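You operate a simulated robot arm through the tools that you are given. There is no shell and no other tool. Be economical: measure what you need, move in short steps, check, and stop when the job is done.

You are at the controls of a simulated robot arm. One attempt, no reset.

TASK
Press the dough flat and lay it back on the white board.
Fine: leave the press shut.

The check looks at the end state, three seconds after you hand in, the way a careful person would. Anything else that was tipped, shoved, dropped, spilled or broken makes it a failure.

THE ROBOT
A 7-joint arm with a two-finger parallel gripper, fixed in place. Base frame: the origin is at the foot of the arm, x ahead of it, y to its left, z up; the work surface is at about z = 0. Lengths are in mm, angles in rad, forces in N, time in s.
With the tool pointing down near the work surface it reaches from about 220 to 580 mm from the base axis. Its first joint turns from -1.152 to 1.152 rad. Payload 2.5 kg.
The tool frame sits at the grasp point between the pads (the TCP): z along the fingers, y along the line on which they close. The tips reach 23 mm beyond it. Largest opening 94 mm; finger width 38, thickness 10; the body of the gripper, 54 by 96 mm, starts 39 mm behind the TCP.
Orientation is that of the tool frame in the base frame, as a unit quaternion [w, x, y, z]. With the fingers straight down and closing along the base's y, the tool's x points along the base's -x, its y along +y and its z along -z.

THE INTERFACE
- The arm moves only by the tool jog_arm. Its argument "motion" is one flat list of numbers, 7 for each row, row after row: the turn, a rotation vector about the tool's x, y, z in rad, then the shift along the tool's x, y, z in mm, then the finger opening in mm, from 0 to 94. In form: [rx, ry, rz, dx, dy, dz, grip, rx, ry, rz, dx, dy, dz, grip, ...]. A call has 1 to 8 rows; each row shifts and turns the commanded pose from where the row before left it, along the tool's axes as they then stand. Each row takes 0.2 s and may step no farther than 50 mm and 0.15 rad from the row before; otherwise, or with a gripper value out of range, the whole call is refused. Where a pose cannot be reached the arm comes as near as it can. A force on the tool above 90 N (or 10 N above the force at the start of the call, whichever is more), or a blocked arm, ends the call early, and 0.2 s more pass. Each finger travels about 108 mm/s and halts on what it meets, pressing with about 28 N; the grip force reading is that of the motor and also rises with nothing between the fingers. The clock runs only during rows and for 0.2 s after the last one: add rows that do not move to give the fingers time. The reply holds the time, the measured pose of the TCP, the force on the tool along the base axes, the opening and the grip force, in the units named above and with some noise, with the torque about the TCP (base axes, N m) and any sound that the robot's microphone picked up, and new pictures: "views" is both (left out), scene, wrist or none.
- Cameras (640 x 400 px; columns grow to the right, rows downward): "scene" is fixed at [93.2, -390.7, 559.8]; the picture's right is [0.97, -0.25, 0.00], its down [-0.10, -0.40, -0.91] and it looks along [0.23, 0.88, -0.41] (base axes); focal length 323 px, centre (320, 200). "wrist" rides on the gripper at [86, 16, -74] in the tool frame; the picture's right is [-0.18, 0.98, 0.00], its down [-0.58, -0.11, -0.81] and it looks along [-0.79, -0.15, 0.59] (tool axes); focal length 243 px, centre (320, 200). There is no depth. A picture from a camera that has moved, and an enlarged one, comes with that camera's place and axes in the base frame and with its lens.
- zoom(camera, box): a new picture of the part [left, top, right, bottom] of that camera's present view, enlarged. No time passes.
- finish_job(): hands the job in; it is judged then, once.

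Go step by step. Nothing tells you positions but the pictures and the camera data: compare them with the known pose of the tool, close in by small moves and look again before you grip or let go. The budget is 120 turns and 200 pictures, counting those below and the enlarged ones. Unless the task says otherwise, let go and move clear before handing in, and close with one line.

The tools are called after "Call:" as name(argument=value, ...) on one line, values as JSON. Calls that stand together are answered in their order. jog_arm: Moves the arm, as the interface text tells. Its arguments: {"type":"object","properties":{"motion":{"type":"array","items":{"type":"number"}},"views":{"type":"string","enum":["both","scene","wrist","none"]}},"required":["motion"]} The other tools are called the same way: zoom (camera, box) takes an enlarged picture of a part of a camera's view; finish_job () hands the job in.

At the start:

```text
clock: 0.0
ee_pos: [297.6, 205.2, 462.9]
ee_rot: [0.0, 0.0, 1.0, 0.0]
wrist_force: [0.4, 0.0, -0.5]
moment: [0.02, 0.01, -0.01]
finger_gap: 93.8
finger_force: 0.1
```

scene: 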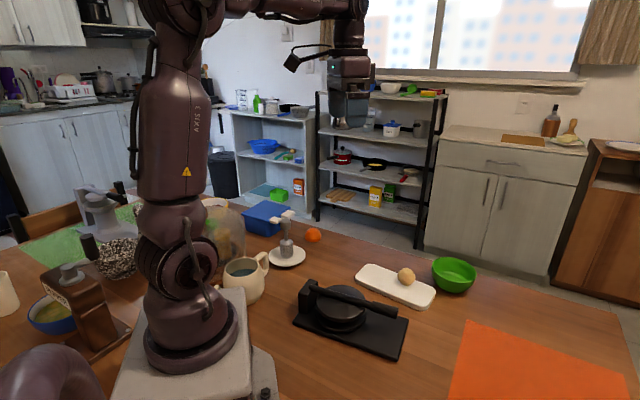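
wrist: 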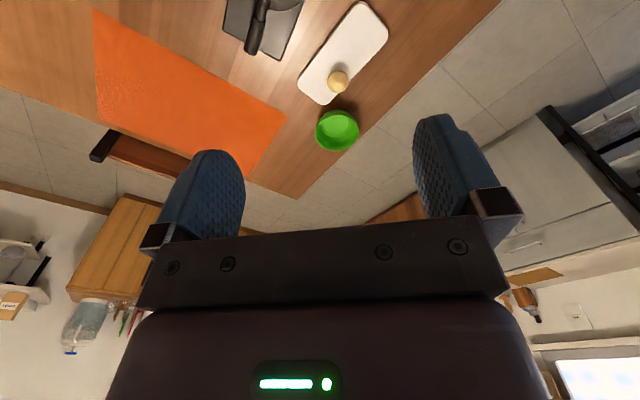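

I see a dough ball on a white board, with a black hinged press in front of it that seems to be closed. I'll zoom in on both to measure them.

Call:
zoom(camera="scene", box=[280, 250, 440, 350])

Call:
zoom(camera="wrist", box=[200, 0, 400, 125])

```text
4.00 times, centred on (360, 300) of scene
camera zoom: at [93.2, -390.7, 559.8], right [0.97, -0.25, 0.0], down [-0.1, -0.4, -0.91], along [0.23, 0.88, -0.41], focal length 1292 px, centre (160, -200)
```

zoom: 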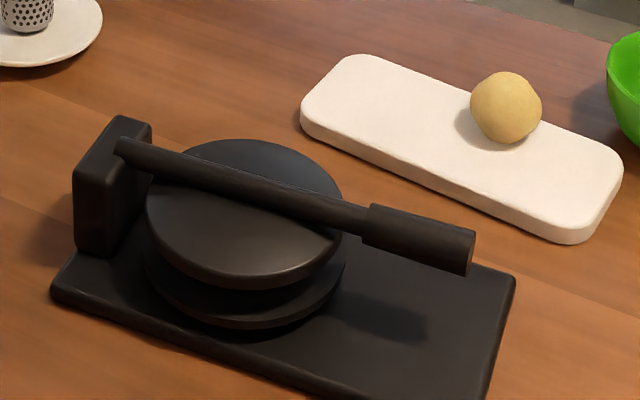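

```text
3.20 times, centred on (300, 62) of wrist
camera zoom: at [210.9, 222.0, 537.5], right [0.18, 0.98, 0.0], down [0.58, -0.11, 0.81], along [0.79, -0.15, -0.59], focal length 776 px, centre (384, 640)
```

zoom: 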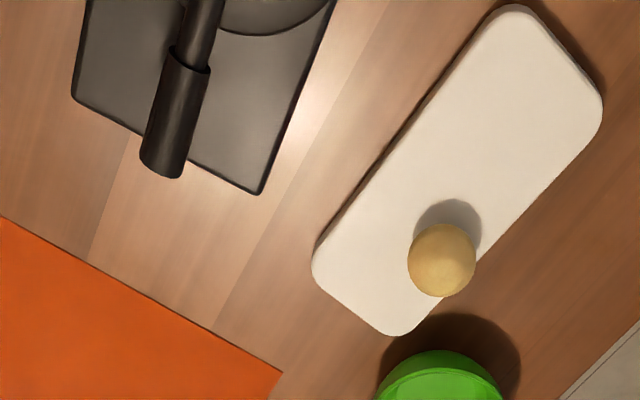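

The press is a lever press, hinged at its left post, with its axis running along about (0.78, -0.62). The handle tip is near (378, 65, 74), and the dough, about 46 mm wide, is near (480, 211, 35). I'll line the gripper up over the handle first.

Call:
jog_arm(motion=[0, 0, 0.1344, 0, 0, 40, 94, 0, 0, 0.1344, 0, 0, 40, 94, 0, 0, 0.1344, 0, 0, 40, 94, 0, 0, 0.1344, 0, 0, 40, 94, 0, 0, 0.1344, 0, 0, 40, 94, 0, 0, 0, -43.4, -19.4, 0, 94, 0, 0, 0, -43.4, -19.4, 0, 94, 0, 0, 0, -43.4, -19.4, 0, 94])

```text
clock: 1.8
ee_pos: [364.6, 79.8, 260.7]
ee_rot: [-0.001, 0.33, 0.944, 0.0]
wrist_force: [-0.3, 0.2, 0.4]
moment: [0.0, 0.0, 0.02]
finger_gap: 94.1
finger_force: 0.1
camera wrist: at [306.9, 148.3, 335.4], right [0.76, 0.66, 0.0], down [0.39, -0.45, 0.81], along [0.53, -0.61, -0.59], focal length 243 px, centre (320, 200)
```

scene: 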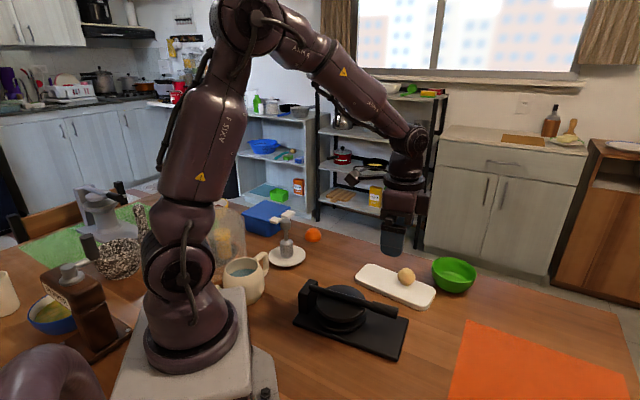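
wrist: 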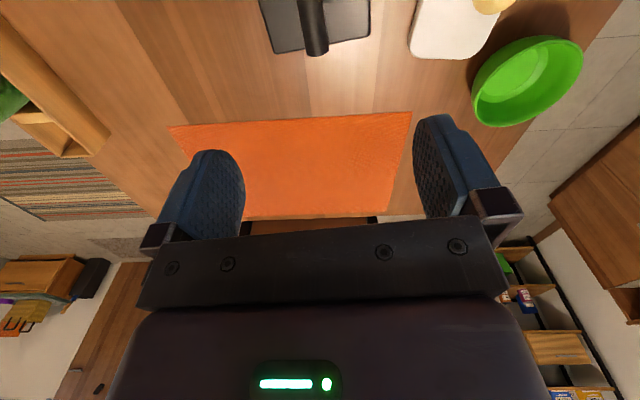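

The gripper is aligned with the handle. I'll lower it partway and check.

Call:
jog_arm(motion=[0, 0, 0, 0, 0, 45, 94, 0, 0, 0, 0, 0, 45, 94, 0, 0, 0, 0, 0, 40, 94, 0, 0, 0, 0, 0, 0, 94])

Call:
zoom(camera="scene", box=[280, 220, 440, 370])

```text
clock: 2.8
ee_pos: [363.5, 79.2, 132.0]
ee_rot: [-0.001, 0.33, 0.944, 0.0]
wrist_force: [0.3, 0.3, 0.4]
moment: [0.0, -0.01, 0.02]
finger_gap: 94.2
finger_force: 0.1
camera wrist: at [305.4, 146.1, 206.1], right [0.76, 0.65, 0.0], down [0.39, -0.45, 0.81], along [0.53, -0.61, -0.59], focal length 243 px, centre (320, 200)
```

scene: 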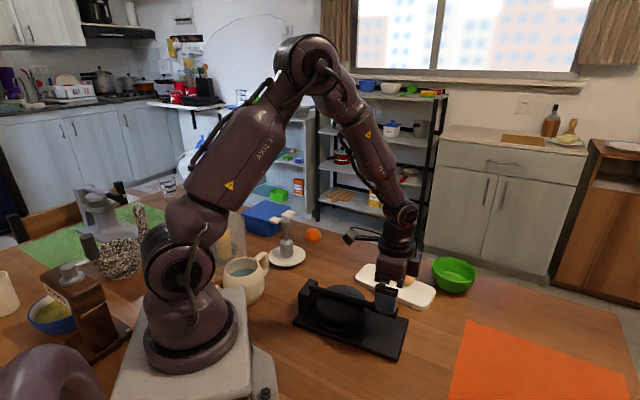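
wrist: 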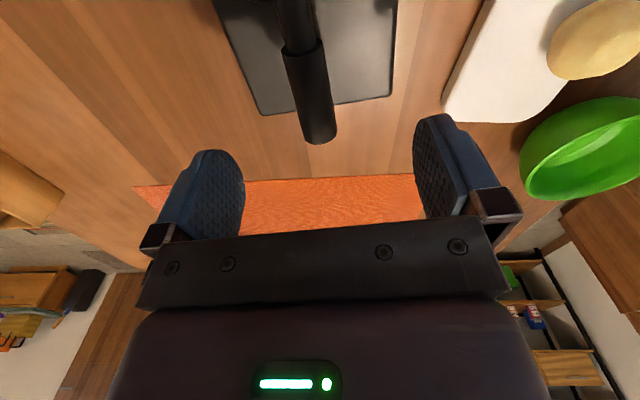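

```text
2.67 times, centred on (360, 295) of scene
camera zoom: at [93.2, -390.7, 559.8], right [0.97, -0.25, 0.0], down [-0.1, -0.4, -0.91], along [0.23, 0.88, -0.41], focal length 861 px, centre (213, -53)
```

zoom: 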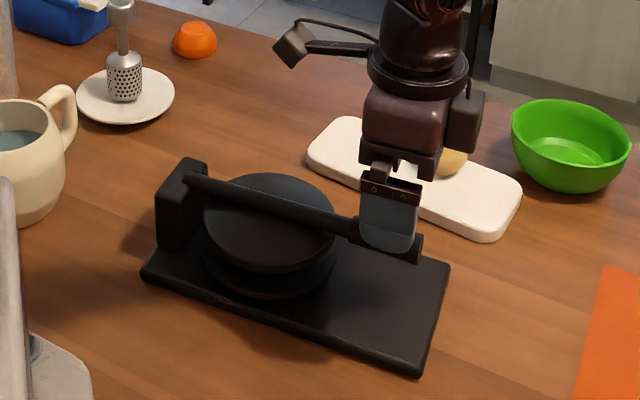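

The handle runs between the fingers. I'll lower the TCP to handle height and close gently.

Call:
jog_arm(motion=[0, 0, 0, 0, 0, 30, 94, 0, 0, 0, 0, 0, 27, 94, 0, 0, 0, 0, 0, 0, 70, 0, 0, 0, 0, 0, 0, 45, 0, 0, 0, 0, 0, 0, 10, 0, 0, 0, 0, 0, 0, 10, 0, 0, 0, 0, 0, 0, 10])

Call:
zoom(camera="scene", box=[280, 220, 440, 370])

```text
clock: 4.4
ee_pos: [360.8, 76.8, 74.9]
ee_rot: [-0.002, 0.331, 0.944, -0.003]
wrist_force: [-12.9, -17.0, 6.2]
moment: [-0.09, 0.3, -0.73]
finger_gap: 29.0
finger_force: 28.4
camera wrist: at [304.3, 144.0, 149.8], right [0.76, 0.65, -0.01], down [0.39, -0.45, 0.81], along [0.52, -0.61, -0.59], focal length 243 px, centre (320, 200)
```

scene: 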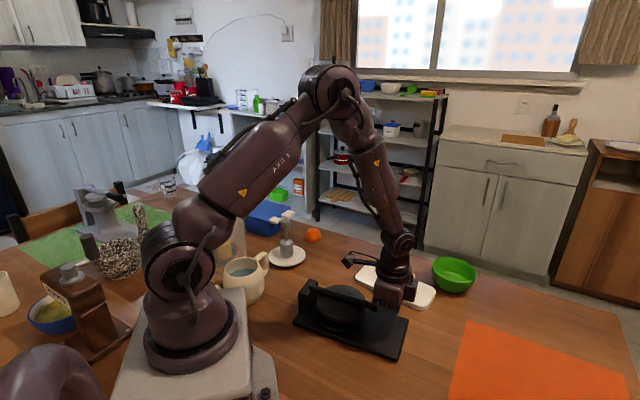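
wrist: 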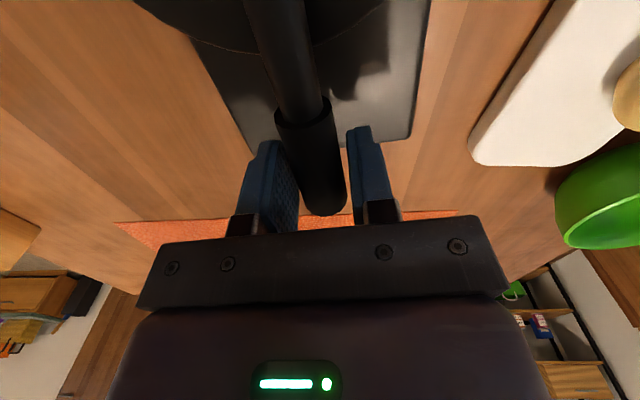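

```text
2.67 times, centred on (360, 295) of scene
camera zoom: at [93.1, -390.7, 559.8], right [0.97, -0.25, 0.0], down [-0.1, -0.4, -0.91], along [0.23, 0.88, -0.41], focal length 861 px, centre (213, -53)
```

zoom: 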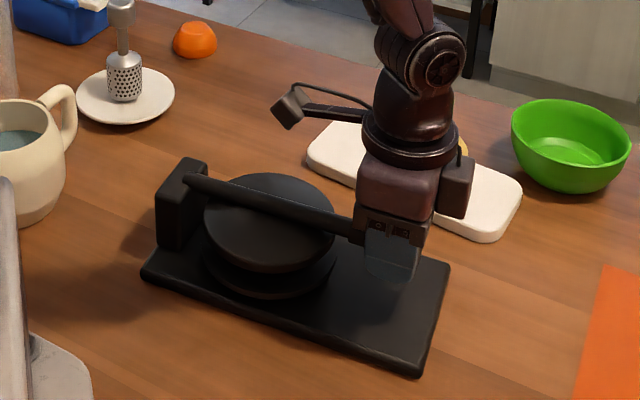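

The gripper holds the handle, with a small sideways preload that I'll relieve. Next I'll lift along the hinge arc (R about 175 mm) by about 13° and check.

Call:
jog_arm(motion=[0, 0, 0, 0, -3, 0, 10, 0, 0, 0, 1, 0, -14, 10, 0, 0, 0, 2, 0, -13, 10, 0, 0, 0, 3, 0, -12, 10])

Call:
zoom(camera="scene", box=[280, 220, 440, 370])

```text
clock: 5.4
ee_pos: [358.4, 79.6, 116.0]
ee_rot: [0.002, 0.329, 0.944, 0.001]
wrist_force: [-0.3, -8.8, 0.8]
moment: [-0.56, -0.7, -0.21]
finger_gap: 28.9
finger_force: 28.0
camera wrist: at [300.3, 147.5, 189.4], right [0.76, 0.66, 0.0], down [0.39, -0.45, 0.81], along [0.53, -0.61, -0.59], focal length 243 px, centre (320, 200)
```

scene: 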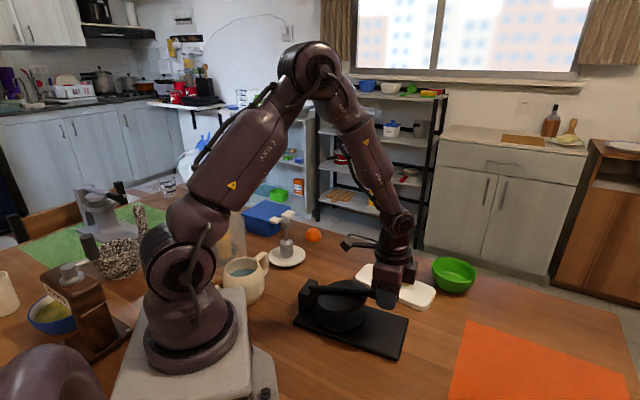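
wrist: 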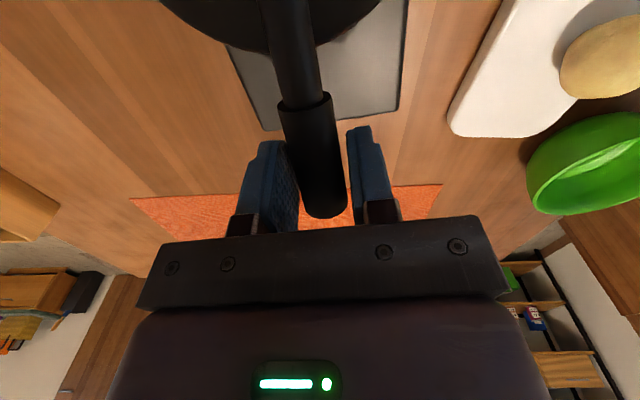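

```text
2.67 times, centred on (360, 295) of scene
camera zoom: at [93.2, -390.7, 559.8], right [0.97, -0.25, 0.0], down [-0.1, -0.4, -0.91], along [0.23, 0.88, -0.41], focal length 861 px, centre (213, -53)
```

zoom: 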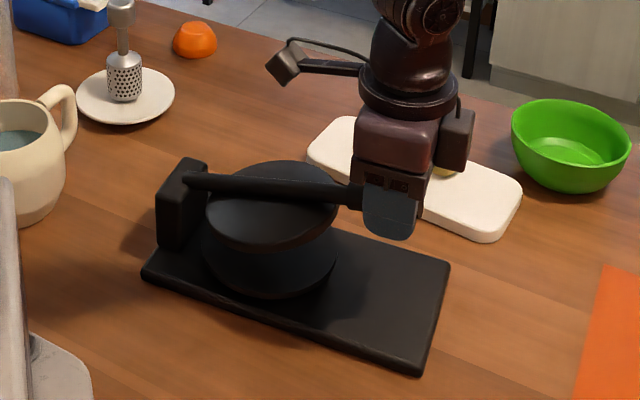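

The lever follows with little force, so I'll continue along the arc to about 64°.

Call:
jog_arm(motion=[0, 0, 0, 6.2, 0, -17.6, 10, 0, 0, 0, 7.4, 0, -16.8, 10, 0, 0, 0, 9.5, 0, -15.8, 10, 0, 0, 0, 11, 0, -15, 10, 0, 0, 0, 12.6, 0, -13.6, 10, 0, 0, 0, 13.9, 0, -12.3, 10, 0, 0, 0, 15.1, 0, -10.7, 10, 0, 0, 0, 16.1, 0, -9.1, 10], views="scene")

Call:
zoom(camera="scene", box=[240, 180, 440, 330])

```text
clock: 7.2
ee_pos: [285.8, 136.3, 226.2]
ee_rot: [0.001, 0.329, 0.944, 0.001]
wrist_force: [11.9, 4.0, 1.6]
moment: [-0.37, -0.88, -0.13]
finger_gap: 28.5
finger_force: 28.6
```

scene: 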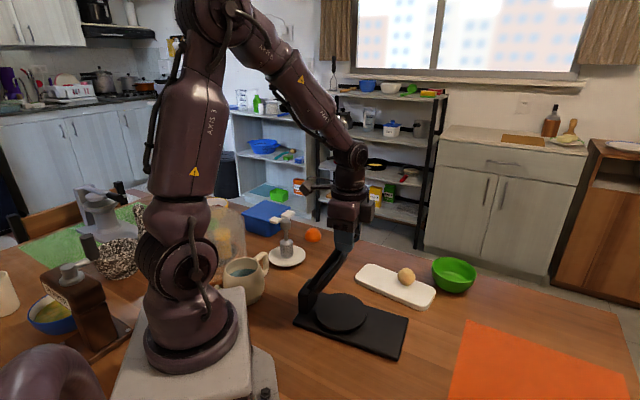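

```text
2.67 times, centred on (340, 255) of scene
camera zoom: at [93.2, -390.7, 559.8], right [0.97, -0.25, 0.0], down [-0.1, -0.4, -0.91], along [0.23, 0.88, -0.41], focal length 861 px, centre (267, 53)
```

zoom: 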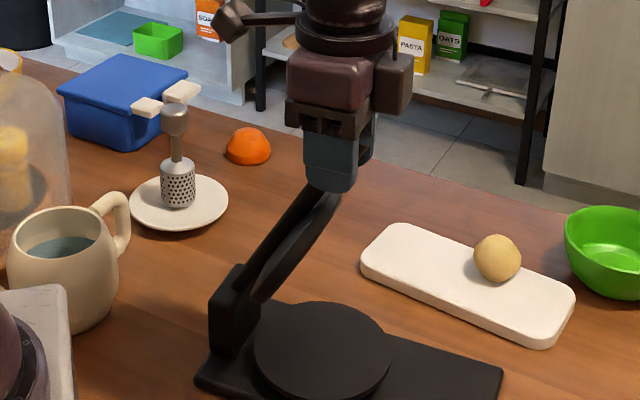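

The lever is at about 64°. I'll carry it slightly past vertical, watching the force.

Call:
jog_arm(motion=[0, 0, 0, 11.4, 0, -5.2, 10, 0, 0, 0, 11.4, 0, -4.3, 10, 0, 0, 0, 12, 0, -3.5, 10, 0, 0, 0, 12, 0, -2.6, 10, 0, 0, 0, 12.3, 0, -1.8, 10, 0, 0, 0, 12.3, 0, -1, 10, 0, 0, 0, 12.3, 0, 0, 10], views="scene")

Call:
zoom(camera="scene", box=[240, 180, 440, 330])

```text
clock: 8.8
ee_pos: [218.2, 190.2, 244.5]
ee_rot: [0.0, 0.329, 0.944, 0.001]
wrist_force: [11.8, 6.2, 8.9]
moment: [-0.38, -0.77, -0.1]
finger_gap: 28.9
finger_force: 28.6
```

scene: 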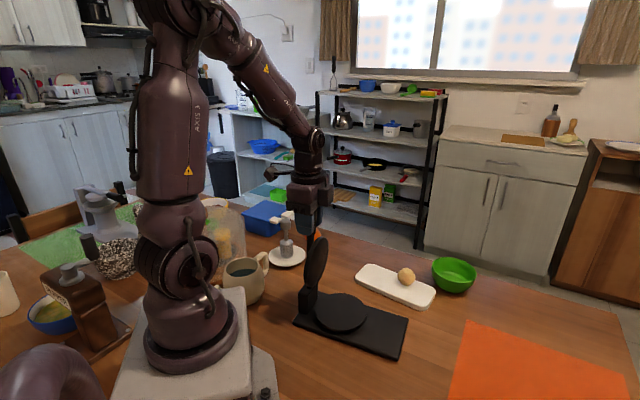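

```text
2.67 times, centred on (340, 255) of scene
camera zoom: at [93.1, -390.7, 559.8], right [0.97, -0.25, 0.0], down [-0.1, -0.4, -0.91], along [0.23, 0.88, -0.41], focal length 861 px, centre (267, 53)
```

zoom: 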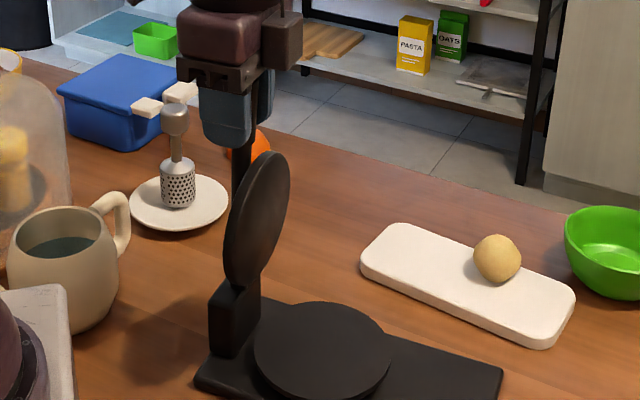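

It's just past vertical. I'll push a bit further so that it rests open.

Call:
jog_arm(motion=[0, 0, 0, 12, 0, 0.7, 10, 0, 0, 0, 12, 0, 1.6, 10, 0, 0, 0, 12, 0, 2.6, 10], views="scene")

Call:
zoom(camera="scene", box=[240, 180, 440, 330])

```text
clock: 9.6
ee_pos: [190.3, 212.9, 240.1]
ee_rot: [0.0, 0.33, 0.944, 0.001]
wrist_force: [10.6, 7.2, 9.2]
moment: [-0.41, -0.77, 0.06]
finger_gap: 28.7
finger_force: 27.5
```

scene: 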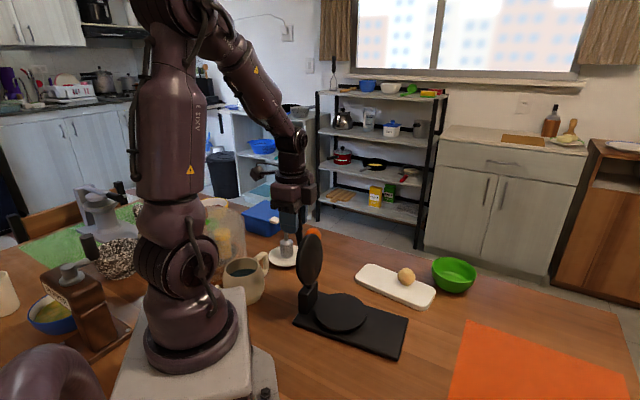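

```text
2.67 times, centred on (340, 255) of scene
camera zoom: at [93.1, -390.7, 559.8], right [0.97, -0.25, 0.0], down [-0.1, -0.4, -0.91], along [0.23, 0.88, -0.41], focal length 861 px, centre (267, 53)
```

zoom: 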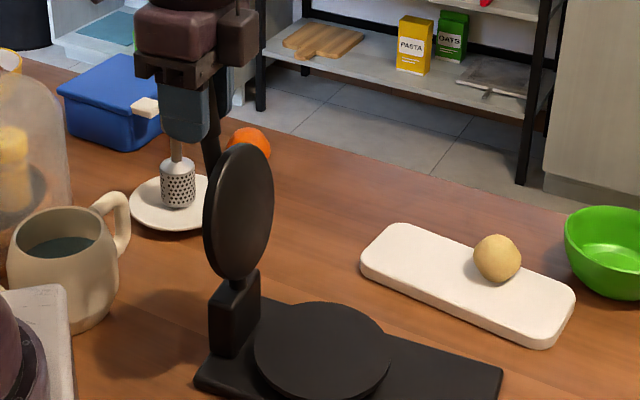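

The lever is at about 103°. The mug sits somewhere behind it, so I want to find the end stop gently before letting go.

Call:
jog_arm(motion=[0, 0, 0, 7, 0, 2, 10, 0, 0, 0, 7, 0, 2.3, 10], views="none")

```text
clock: 10.2
ee_pos: [180.1, 219.8, 236.3]
ee_rot: [0.0, 0.329, 0.944, 0.002]
wrist_force: [8.4, 9.5, 15.6]
moment: [-0.54, -0.64, 0.03]
finger_gap: 28.9
finger_force: 27.9
```

Call:
jog_arm(motion=[0, 0, 0, 7, 0, 2.6, 10, 0, 0, 0, 0, 0, 0, 10], views="scene")

Call:
zoom(camera="scene", box=[200, 180, 400, 330])

```text
clock: 10.8
ee_pos: [176.3, 226.3, 232.7]
ee_rot: [0.002, 0.331, 0.944, 0.0]
wrist_force: [16.4, 2.1, 23.0]
moment: [-0.16, -0.36, 0.03]
finger_gap: 28.8
finger_force: 28.1
```

scene: 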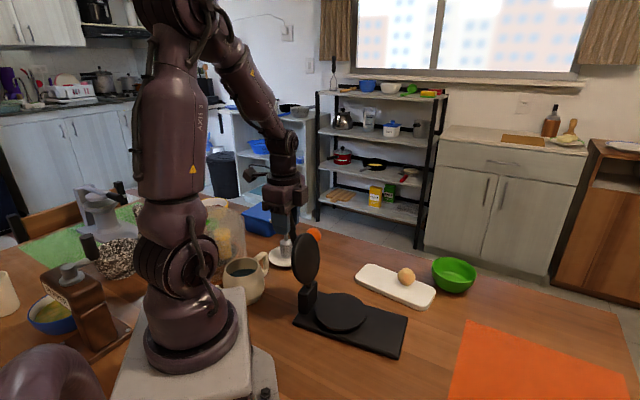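

```text
2.67 times, centred on (300, 255) of scene
camera zoom: at [93.1, -390.8, 559.7], right [0.97, -0.25, 0.0], down [-0.1, -0.4, -0.91], along [0.23, 0.88, -0.41], focal length 861 px, centre (373, 53)
```

zoom: 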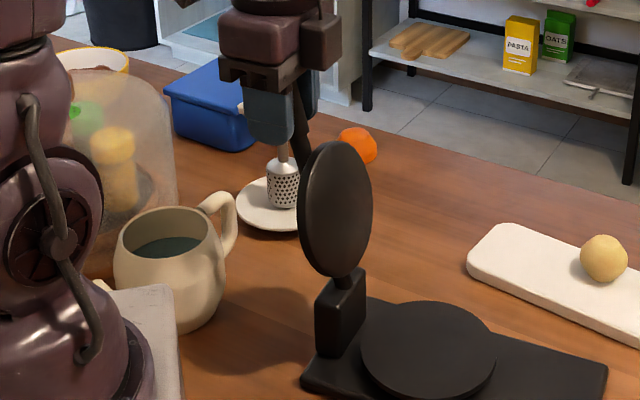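

Call:
jog_arm(motion=[0, 0, 0, 5, 0, 2, 10, 0, 0, 0, 0, 0, 0, 10], views="none")

```text
clock: 11.4
ee_pos: [171.4, 227.9, 230.8]
ee_rot: [0.001, 0.33, 0.944, 0.002]
wrist_force: [12.9, -2.0, 23.3]
moment: [-0.02, -0.42, 0.1]
finger_gap: 28.9
finger_force: 28.0
```

No stop so far at 112°. I'll go a little further in small steps.

Call:
jog_arm(motion=[0, 0, 0, 5.6, 0, 2.5, 10, 0, 0, 0, 5.6, 0, 2.7, 10, 0, 0, 0, 0, 0, 0, 10], views="scene")

Call:
zoom(camera="scene", box=[200, 180, 400, 330])

```text
clock: 12.2
ee_pos: [161.3, 235.6, 227.3]
ee_rot: [0.0, 0.328, 0.945, 0.001]
wrist_force: [3.0, -10.0, 42.3]
moment: [-0.1, -0.8, 0.15]
finger_gap: 28.7
finger_force: 28.0
```

scene: 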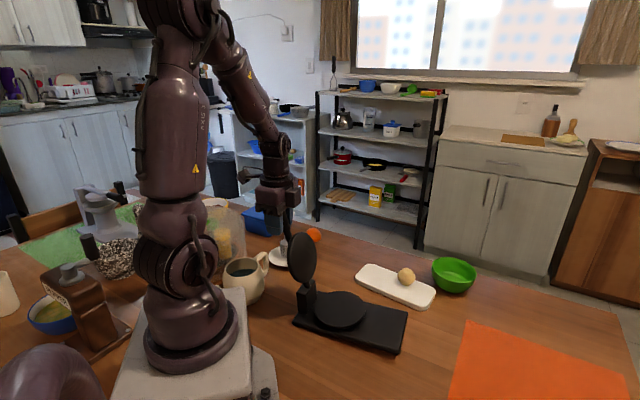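

```text
2.67 times, centred on (300, 255) of scene
camera zoom: at [93.1, -390.8, 559.7], right [0.97, -0.25, 0.0], down [-0.1, -0.4, -0.91], along [0.23, 0.88, -0.41], focal length 861 px, centre (373, 53)
```

zoom: 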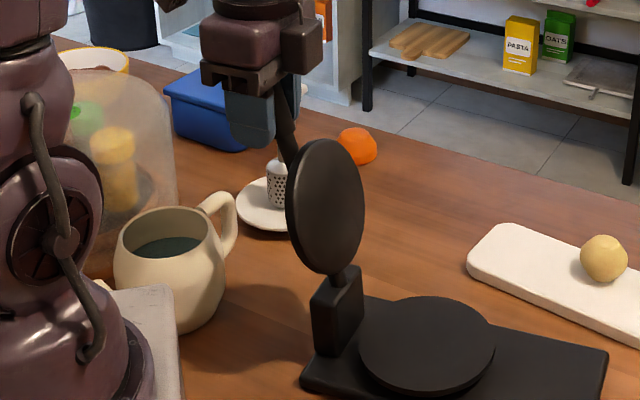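

The base is starting to shift, so I've hit the stop at around 108–110°. I'll back off at once and relieve the load.

Call:
jog_arm(motion=[0, 0, 0, -6, 0, -4, 10, 0, 0, 0, -5, 0, -4, 10, 0, 0, 0, 0, 0, 0, 10], views="scene")

Call:
zoom(camera="scene", box=[200, 180, 400, 330])

```text
clock: 13.0
ee_pos: [171.0, 226.2, 232.2]
ee_rot: [0.0, 0.33, 0.944, -0.003]
wrist_force: [5.3, -1.3, -24.5]
moment: [1.04, -0.04, 0.3]
finger_gap: 29.3
finger_force: 27.7
```

scene: 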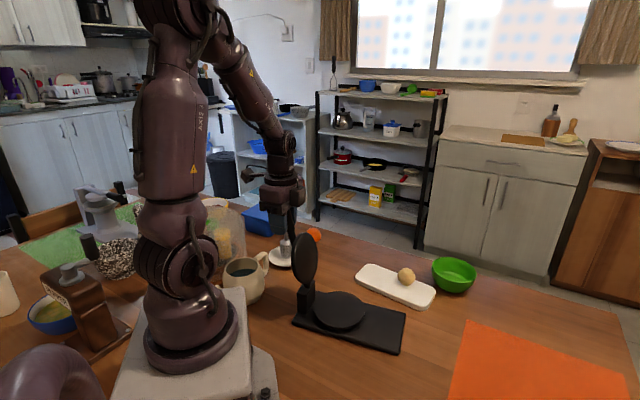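

```text
2.67 times, centred on (300, 255) of scene
camera zoom: at [93.2, -390.7, 559.8], right [0.97, -0.25, 0.0], down [-0.1, -0.4, -0.91], along [0.23, 0.88, -0.41], focal length 861 px, centre (373, 53)
```

zoom: 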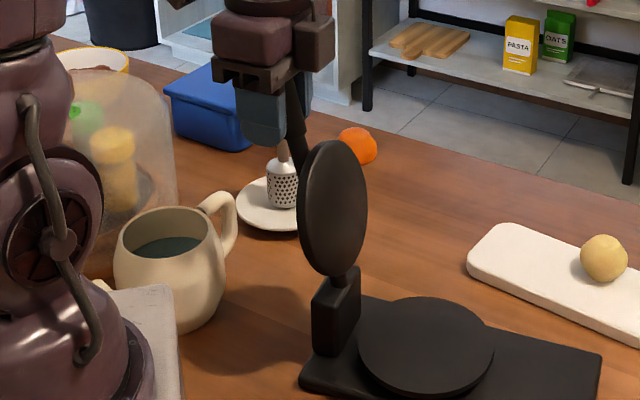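

Now I'll ease off the upward pull, open the fingers slightly and see whether the lever stays.

Call:
jog_arm(motion=[0, 0, 0, 0, 0, 4, 10, 0, 0, 0, 0, 0, 0, 34, 0, 0, 0, 0, 0, 0, 50, 0, 0, 0, 0, 0, 0, 50], views="scene")

Call:
zoom(camera="scene", box=[200, 180, 400, 330])

```text
clock: 14.0
ee_pos: [171.8, 228.7, 229.3]
ee_rot: [0.001, 0.33, 0.944, 0.002]
wrist_force: [-1.8, 3.4, 16.0]
moment: [-0.18, -0.11, 0.0]
finger_gap: 50.2
finger_force: 0.0
```

scene: 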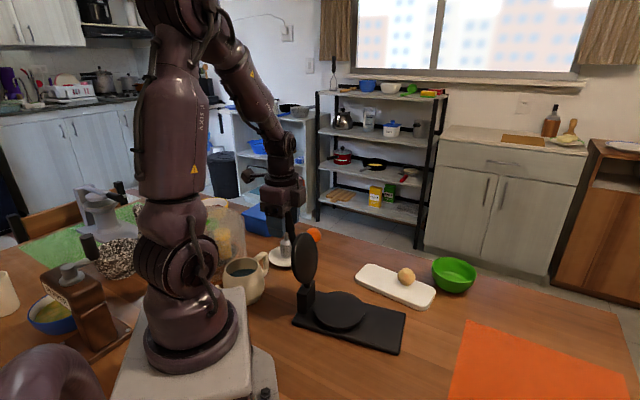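

```text
2.67 times, centred on (300, 255) of scene
camera zoom: at [93.1, -390.7, 559.7], right [0.97, -0.25, 0.0], down [-0.1, -0.4, -0.91], along [0.23, 0.88, -0.41], focal length 861 px, centre (373, 53)
```

zoom: 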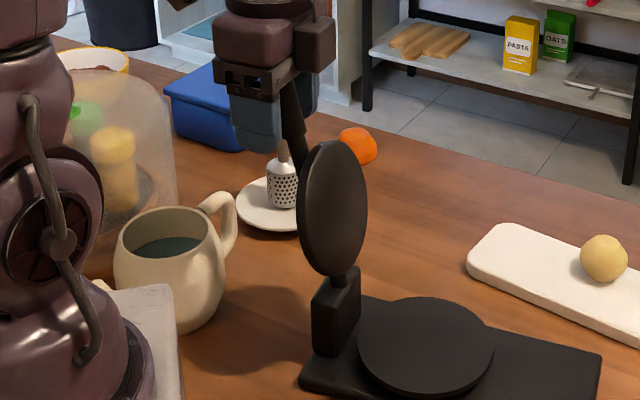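

The lever stays put. The remaining force comes from the handle tip touching the palm, so I'll back straight up and away.

Call:
jog_arm(motion=[0, 0, 0, 0, 0, -10, 70, 0, 0, 0, 0, 0, -30, 94, 0, 0, 0, 0, 0, -45, 94, 0, 0, 0, 0, 0, -45, 94, 0, 0, 0, 0, 0, 0, 94])

Call:
zoom(camera="scene", box=[240, 200, 440, 350])

```text
clock: 15.2
ee_pos: [169.6, 230.2, 359.5]
ee_rot: [0.0, 0.329, 0.944, 0.0]
wrist_force: [-0.1, 0.5, 0.6]
moment: [-0.05, 0.0, 0.0]
finger_gap: 94.0
finger_force: 0.1
camera wrist: at [111.4, 296.0, 435.2], right [0.76, 0.66, 0.0], down [0.39, -0.45, 0.81], along [0.53, -0.61, -0.59], focal length 243 px, centre (320, 200)
```

scene: 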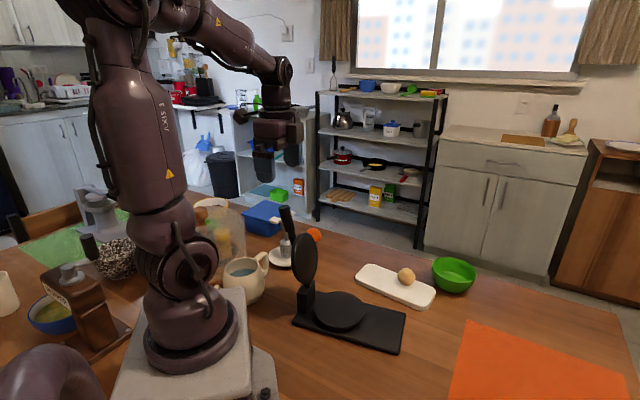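
wrist: 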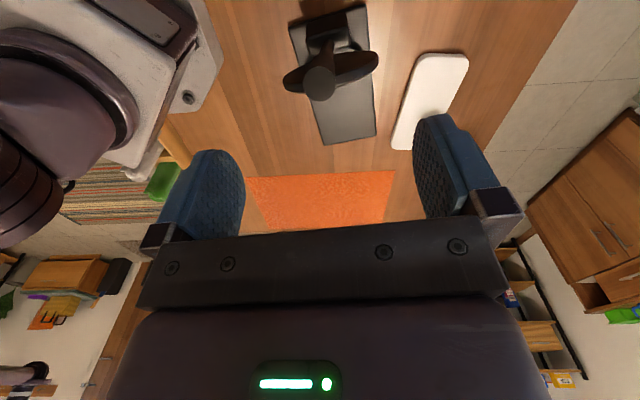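

```text
2.67 times, centred on (340, 275) of scene
camera zoom: at [93.1, -390.7, 559.8], right [0.97, -0.25, 0.0], down [-0.1, -0.4, -0.91], along [0.23, 0.88, -0.41], focal length 861 px, centre (267, 0)
```

zoom: 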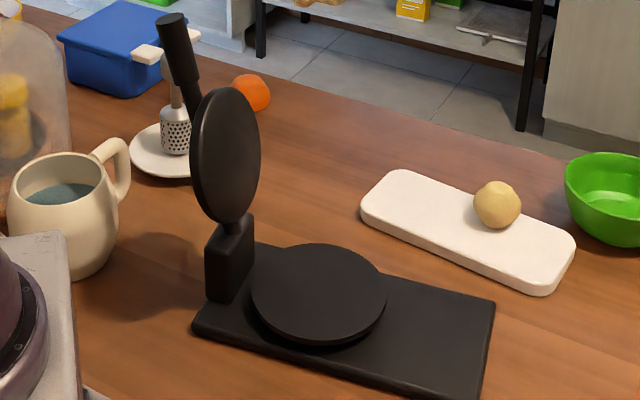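

The press is open and the lever rests stably. Next I'll swing the gripper back to the plain orientation and move over the dough.

Call:
jog_arm(motion=[0, 0, -0.1344, 0, 0, 0, 94, 0, 0, -0.1344, 0, 0, 0, 94, 0, 0, -0.1344, 0, 0, 0, 94, 0, 0, -0.1344, 0, 0, 0, 94, 0, 0, -0.1344, 0, 0, 0, 94, 0, 0, 0, -44, -3, 0, 94, 0, 0, 0, -44, -3, 0, 94, 0, 0, 0, -44, -3, 0, 94], views="none")

Call:
jog_arm(motion=[0, 0, 0, -44, -3, 0, 94, 0, 0, 0, -44, -3, 0, 94, 0, 0, 0, -44, -3, 0, 94, 0, 0, 0, -44, -2, 20, 94, 0, 0, 0, 0, 0, 45, 94, 0, 0, 0, 0, 0, 45, 94, 0, 0, 0, 0, 0, 45, 94, 0, 0, 0, 0, 0, 45, 94])

```text
clock: 17.0
ee_pos: [302.5, 220.0, 358.1]
ee_rot: [0.0, 0.0, 1.0, 0.0]
wrist_force: [0.5, 0.6, 0.4]
moment: [0.02, 0.0, 0.0]
finger_gap: 94.0
finger_force: 0.1
```

```text
clock: 18.8
ee_pos: [479.6, 207.9, 158.8]
ee_rot: [0.0, 0.0, 1.0, -0.001]
wrist_force: [0.3, -0.1, -0.6]
moment: [0.0, 0.01, -0.03]
finger_gap: 93.9
finger_force: 0.1
camera wrist: at [391.7, 224.1, 234.1], right [0.18, 0.98, 0.0], down [0.58, -0.11, 0.81], along [0.79, -0.15, -0.59], focal length 243 px, centre (320, 200)
```

scene: 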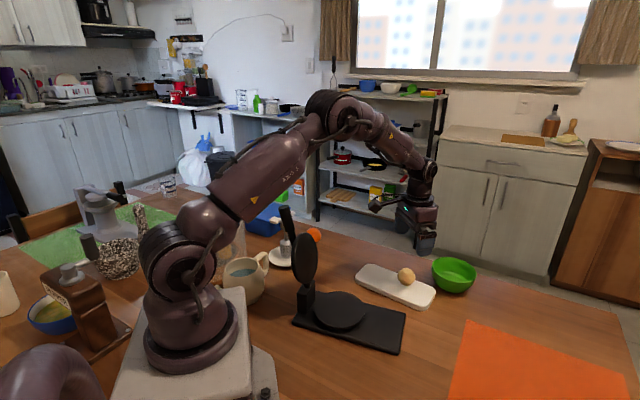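
wrist: 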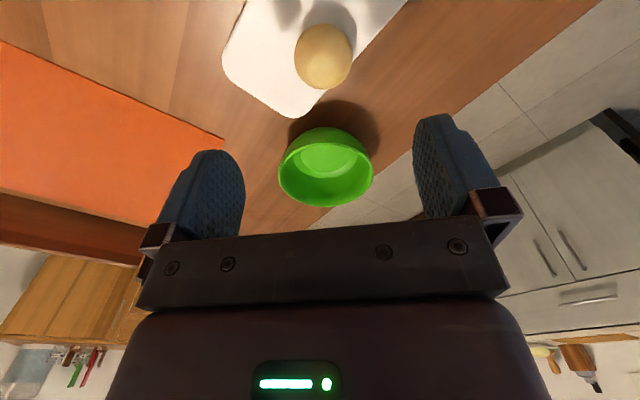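

The dough centre is at about (476, 210.5) and the bowl is clear of the gripper. I'll descend around the dough.

Call:
jog_arm(motion=[0, 0, 0, 3, 2.6, 40, 94, 0, 0, 0, 0, 0, 40, 94, 0, 0, 0, 0, 0, 25, 94, 0, 0, 0, 0, 0, 0, 94])

Call:
zoom(camera="scene", box=[340, 220, 500, 320])

```text
clock: 19.8
ee_pos: [474.9, 210.4, 54.1]
ee_rot: [-0.001, 0.0, 1.0, 0.0]
wrist_force: [0.2, -0.5, -0.3]
moment: [-0.01, 0.01, 0.0]
finger_gap: 94.0
finger_force: 0.0
camera wrist: at [388.1, 226.9, 128.1], right [0.18, 0.98, 0.0], down [0.58, -0.11, 0.81], along [0.79, -0.15, -0.59], focal length 243 px, centre (320, 200)
```

scene: 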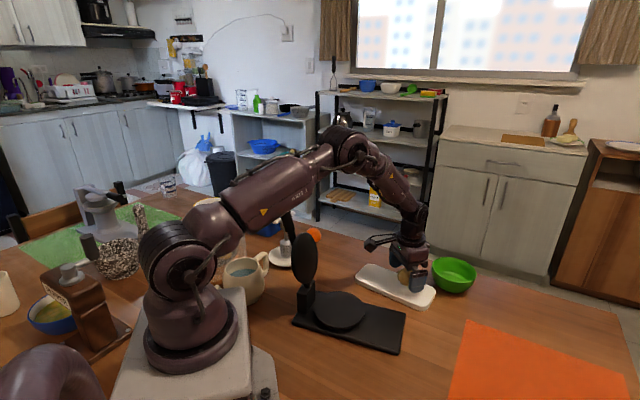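
wrist: 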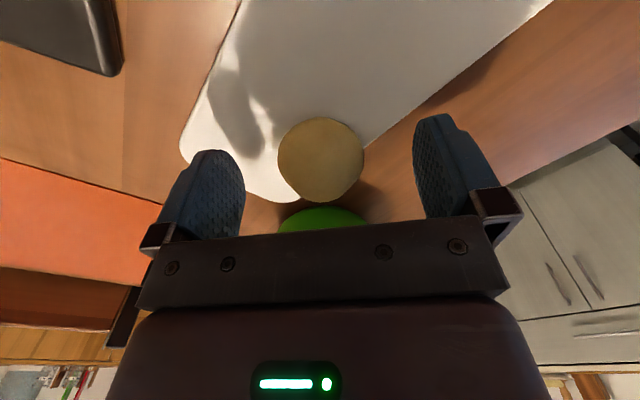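

```text
4.00 times, centred on (420, 270) of scene
camera zoom: at [93.2, -390.7, 559.8], right [0.97, -0.25, 0.0], down [-0.1, -0.4, -0.91], along [0.23, 0.88, -0.41], focal length 1292 px, centre (-80, -80)
```

zoom: 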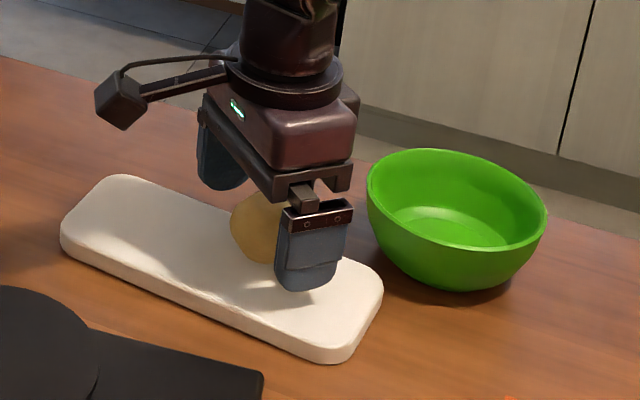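

The dough is centred between the fingers. I'll lower a bit further and close on it gently.

Call:
jog_arm(motion=[0, 0, 0, 0, 0, 10, 94, 0, 0, 0, 0, 0, 0, 70, 0, 0, 0, 0, 0, 0, 50, 0, 0, 0, 0, 0, 0, 42, 0, 0, 0, 0, 0, 0, 40, 0, 0, 0, 0, 0, 0, 40])

Call:
zoom(camera="scene", box=[340, 220, 500, 320])

```text
clock: 21.2
ee_pos: [474.7, 209.9, 44.1]
ee_rot: [0.0, 0.001, 1.0, 0.0]
wrist_force: [0.6, 0.8, 0.1]
moment: [0.0, 0.0, 0.0]
finger_gap: 43.2
finger_force: 27.8
camera wrist: at [388.3, 227.1, 118.7], right [0.18, 0.98, 0.0], down [0.58, -0.11, 0.81], along [0.79, -0.15, -0.59], focal length 243 px, centre (320, 200)
```

scene: 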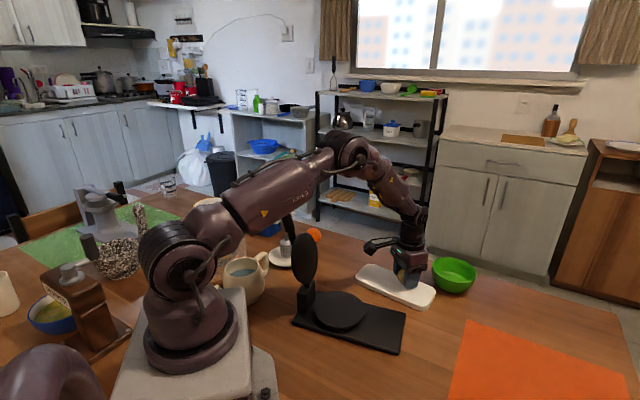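
wrist: 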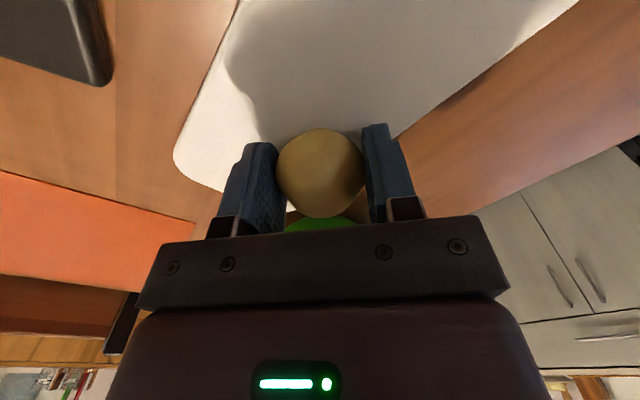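

```text
4.00 times, centred on (420, 270) of scene
camera zoom: at [93.2, -390.7, 559.8], right [0.97, -0.25, 0.0], down [-0.1, -0.4, -0.91], along [0.23, 0.88, -0.41], focal length 1292 px, centre (-80, -80)
```

zoom: 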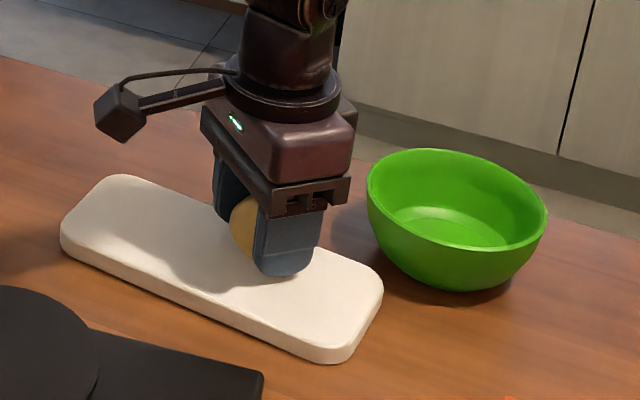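

I have the dough. I'll lift it, then move over the press's lower plate.

Call:
jog_arm(motion=[0, 0, 0, 0, 0, -30, 40, 0, 0, 0, 0, 0, -45, 40, 0, 0, 0, 0, 0, -45, 40, 0, 0, 0, 0, 0, -35, 40, 0, 0, 0, 46, -15, 0, 40, 0, 0, 0, 46, -15, 0, 40, 0, 0, 0, 46, -15, 0, 40, 0, 0, 0, 0, 0, 0, 40], views="none")

Call:
jog_arm(motion=[0, 0, -0.15, 0, 0, 0, 40, 0, 0, -0.15, 0, 0, 0, 40, 0, 0, -0.15, 0, 0, 0, 40, 0, 0, -0.15, 0, 0, 0, 40, 0, 0, -0.15, 0, 0, 0, 40, 0, 0, -0.15, 0, 0, 0, 40, 0, 0, 0, 0, 0, 0, 40])

```text
clock: 23.0
ee_pos: [338.1, 166.7, 198.7]
ee_rot: [-0.001, 0.0, 1.0, 0.0]
wrist_force: [0.3, -0.6, 0.0]
moment: [-0.01, -0.02, 0.0]
finger_gap: 40.0
finger_force: 0.0
```

```text
clock: 24.6
ee_pos: [337.4, 166.6, 197.7]
ee_rot: [0.001, -0.436, 0.9, 0.0]
wrist_force: [0.6, -1.0, 0.0]
moment: [0.02, -0.02, -0.02]
finger_gap: 40.2
finger_force: 0.0
camera wrist: at [271.4, 108.5, 273.4], right [-0.66, 0.75, 0.0], down [0.45, 0.39, 0.81], along [0.61, 0.53, -0.59], focal length 243 px, centre (320, 200)
```

scene: 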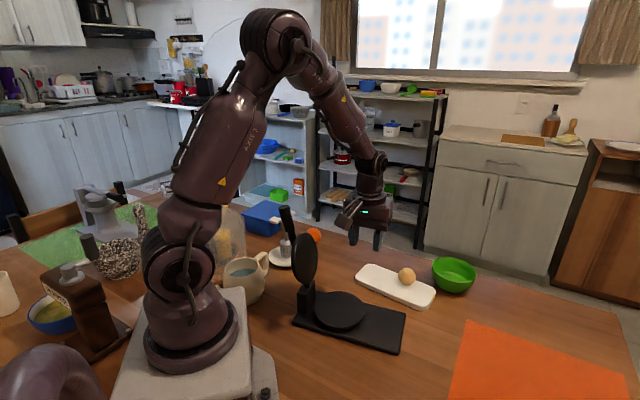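
wrist: 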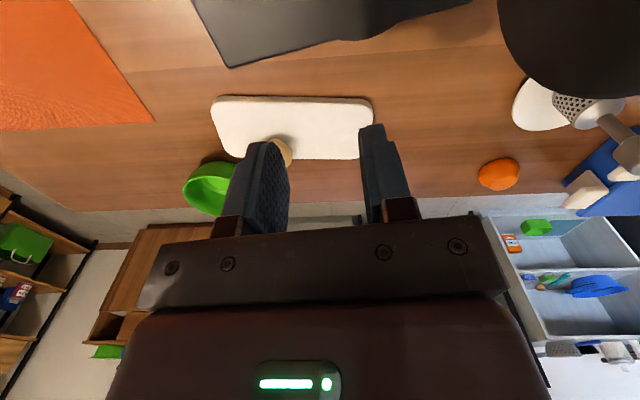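

The dough slipped out on the lift and is still on the board in its old place; the grip was too light and too high. I'll go back and take it lower and firmer.

Call:
jog_arm(motion=[0, 0, 0.15, 0, 0, 0, 94, 0, 0, 0.15, 0, 0, 0, 94, 0, 0, 0.15, 0, 0, 0, 94, 0, 0, 0.15, 0, 0, 0, 94, 0, 0, 0.15, 0, 0, 0, 94, 0, 0, 0.15, 0, 0, 0, 94], views="none")

Call:
jog_arm(motion=[0, 0, 0, -46, 15, 0, 94, 0, 0, 0, -46, 15, 0, 94, 0, 0, 0, -46, 14, 0, 94, 0, 0, 0, 0, 0, 45, 94, 0, 0, 0, 0, 0, 45, 94, 0, 0, 0, 0, 0, 40, 94, 0, 0, 0, 0, 0, 0, 94])

Call:
zoom(camera="scene", box=[340, 220, 500, 320])

```text
clock: 26.0
ee_pos: [336.7, 164.6, 201.0]
ee_rot: [0.0, 0.0, 1.0, 0.0]
wrist_force: [-0.7, -0.1, 0.2]
moment: [-0.01, 0.02, 0.0]
finger_gap: 94.0
finger_force: 0.0
```

```text
clock: 27.6
ee_pos: [475.3, 210.0, 66.7]
ee_rot: [0.0, 0.0, 1.0, 0.0]
wrist_force: [-0.5, 0.3, -0.4]
moment: [0.0, -0.03, -0.01]
finger_gap: 94.0
finger_force: 0.0
camera wrist: at [388.9, 227.3, 141.9], right [0.18, 0.98, 0.0], down [0.58, -0.11, 0.81], along [0.79, -0.15, -0.59], focal length 243 px, centre (320, 200)
```

scene: 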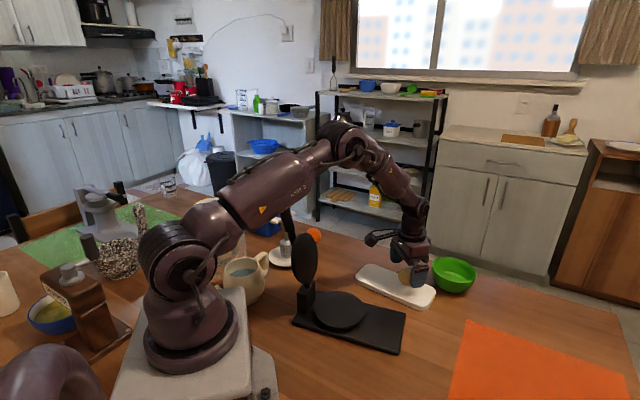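
wrist: 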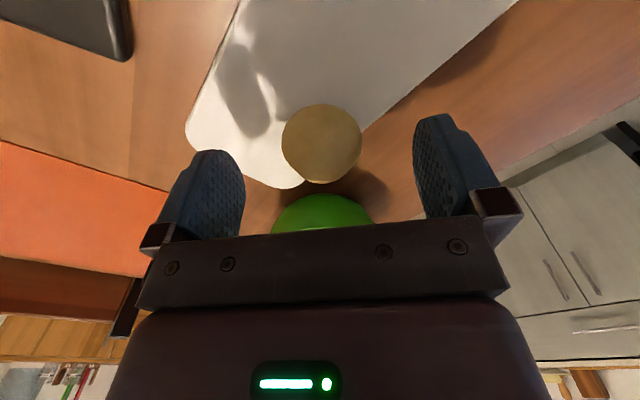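

```text
4.00 times, centred on (420, 270) of scene
camera zoom: at [93.2, -390.7, 559.8], right [0.97, -0.25, 0.0], down [-0.1, -0.4, -0.91], along [0.23, 0.88, -0.41], focal length 1292 px, centre (-80, -80)
```

zoom: 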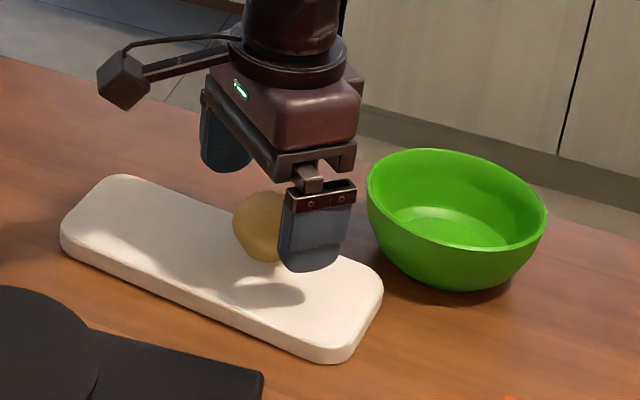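

Call:
jog_arm(motion=[0, 0, 0, -1.5, 1.5, 20, 94, 0, 0, 0, 0, 0, 7, 94, 0, 0, 0, 0, 0, 0, 94], views="scene")

Call:
zoom(camera="scene", box=[370, 240, 450, 310])

```text
clock: 28.4
ee_pos: [475.9, 211.4, 40.0]
ee_rot: [0.0, 0.0, 1.0, 0.0]
wrist_force: [0.3, 0.4, -0.3]
moment: [-0.02, -0.01, 0.01]
finger_gap: 94.2
finger_force: 0.1
```

scene: 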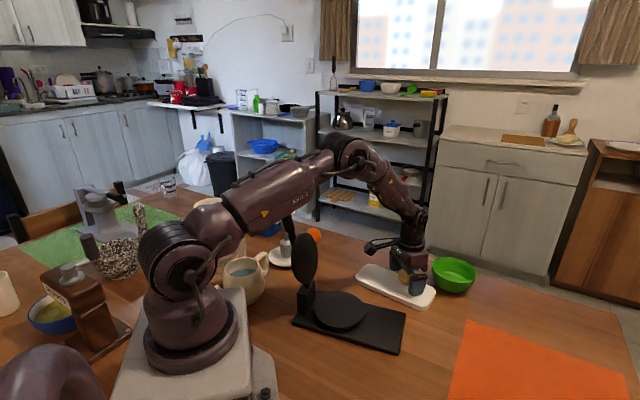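

```text
5.71 times, centred on (410, 275) of scene
camera zoom: at [93.2, -390.7, 559.8], right [0.97, -0.25, 0.0], down [-0.1, -0.4, -0.91], along [0.23, 0.88, -0.41], focal length 1846 px, centre (-194, -229)
```

zoom: 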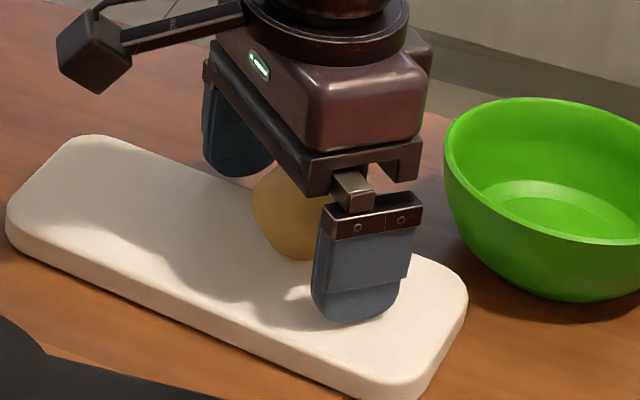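

Call:
jog_arm(motion=[0, 0, 0, 0, 0, 0, 70, 0, 0, 0, 0, 0, 0, 50, 0, 0, 0, 0, 0, 0, 30, 0, 0, 0, 0, 0, 0, 10, 0, 0, 0, 0, 0, -3, 10, 0, 0, 0, 0, 0, -5, 10, 0, 0, 0, 0, 0, -7, 10, 0, 0, 0, 0, 0, -10, 10])

Call:
zoom(camera="scene", box=[370, 240, 450, 310])

```text
clock: 30.2
ee_pos: [476.6, 211.7, 67.3]
ee_rot: [0.0, -0.001, 1.0, 0.0]
wrist_force: [0.4, 0.7, -0.5]
moment: [-0.04, -0.01, -0.02]
finger_gap: 43.4
finger_force: 27.8
camera wrist: at [390.0, 228.3, 140.9], right [0.18, 0.98, 0.0], down [0.58, -0.11, 0.81], along [0.79, -0.15, -0.59], focal length 243 px, centre (320, 200)
```

scene: 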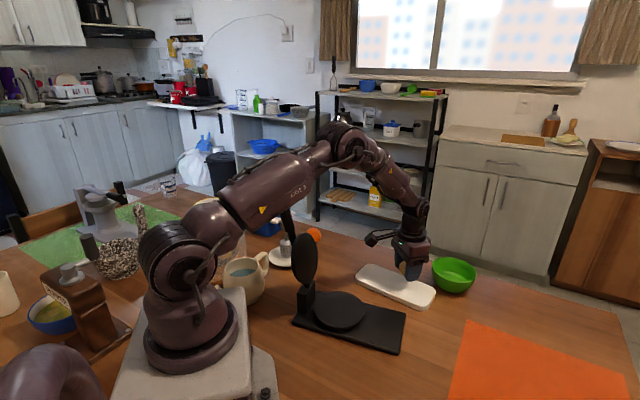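
wrist: 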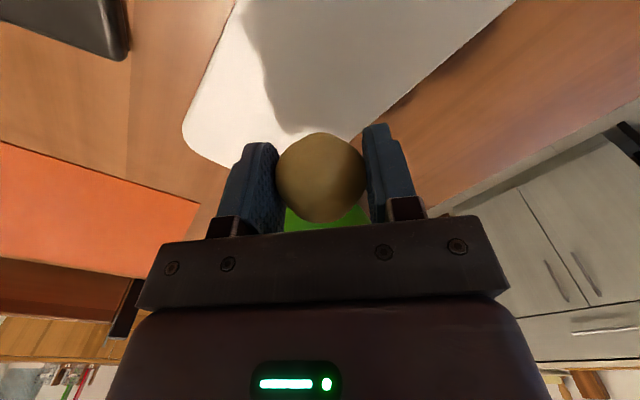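

```text
5.71 times, centred on (410, 275) of scene
camera zoom: at [93.2, -390.7, 559.8], right [0.97, -0.25, 0.0], down [-0.1, -0.4, -0.91], along [0.23, 0.88, -0.41], focal length 1846 px, centre (-194, -229)
```

zoom: 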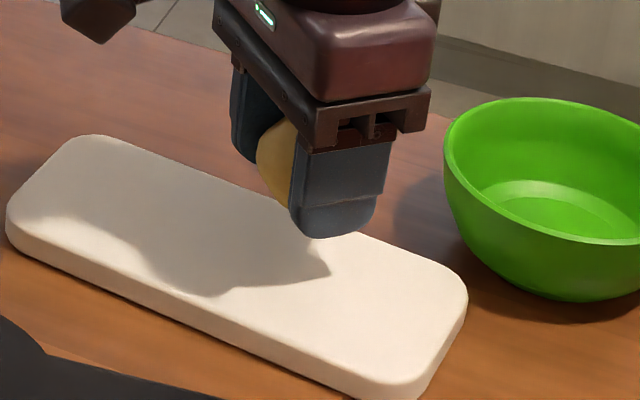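

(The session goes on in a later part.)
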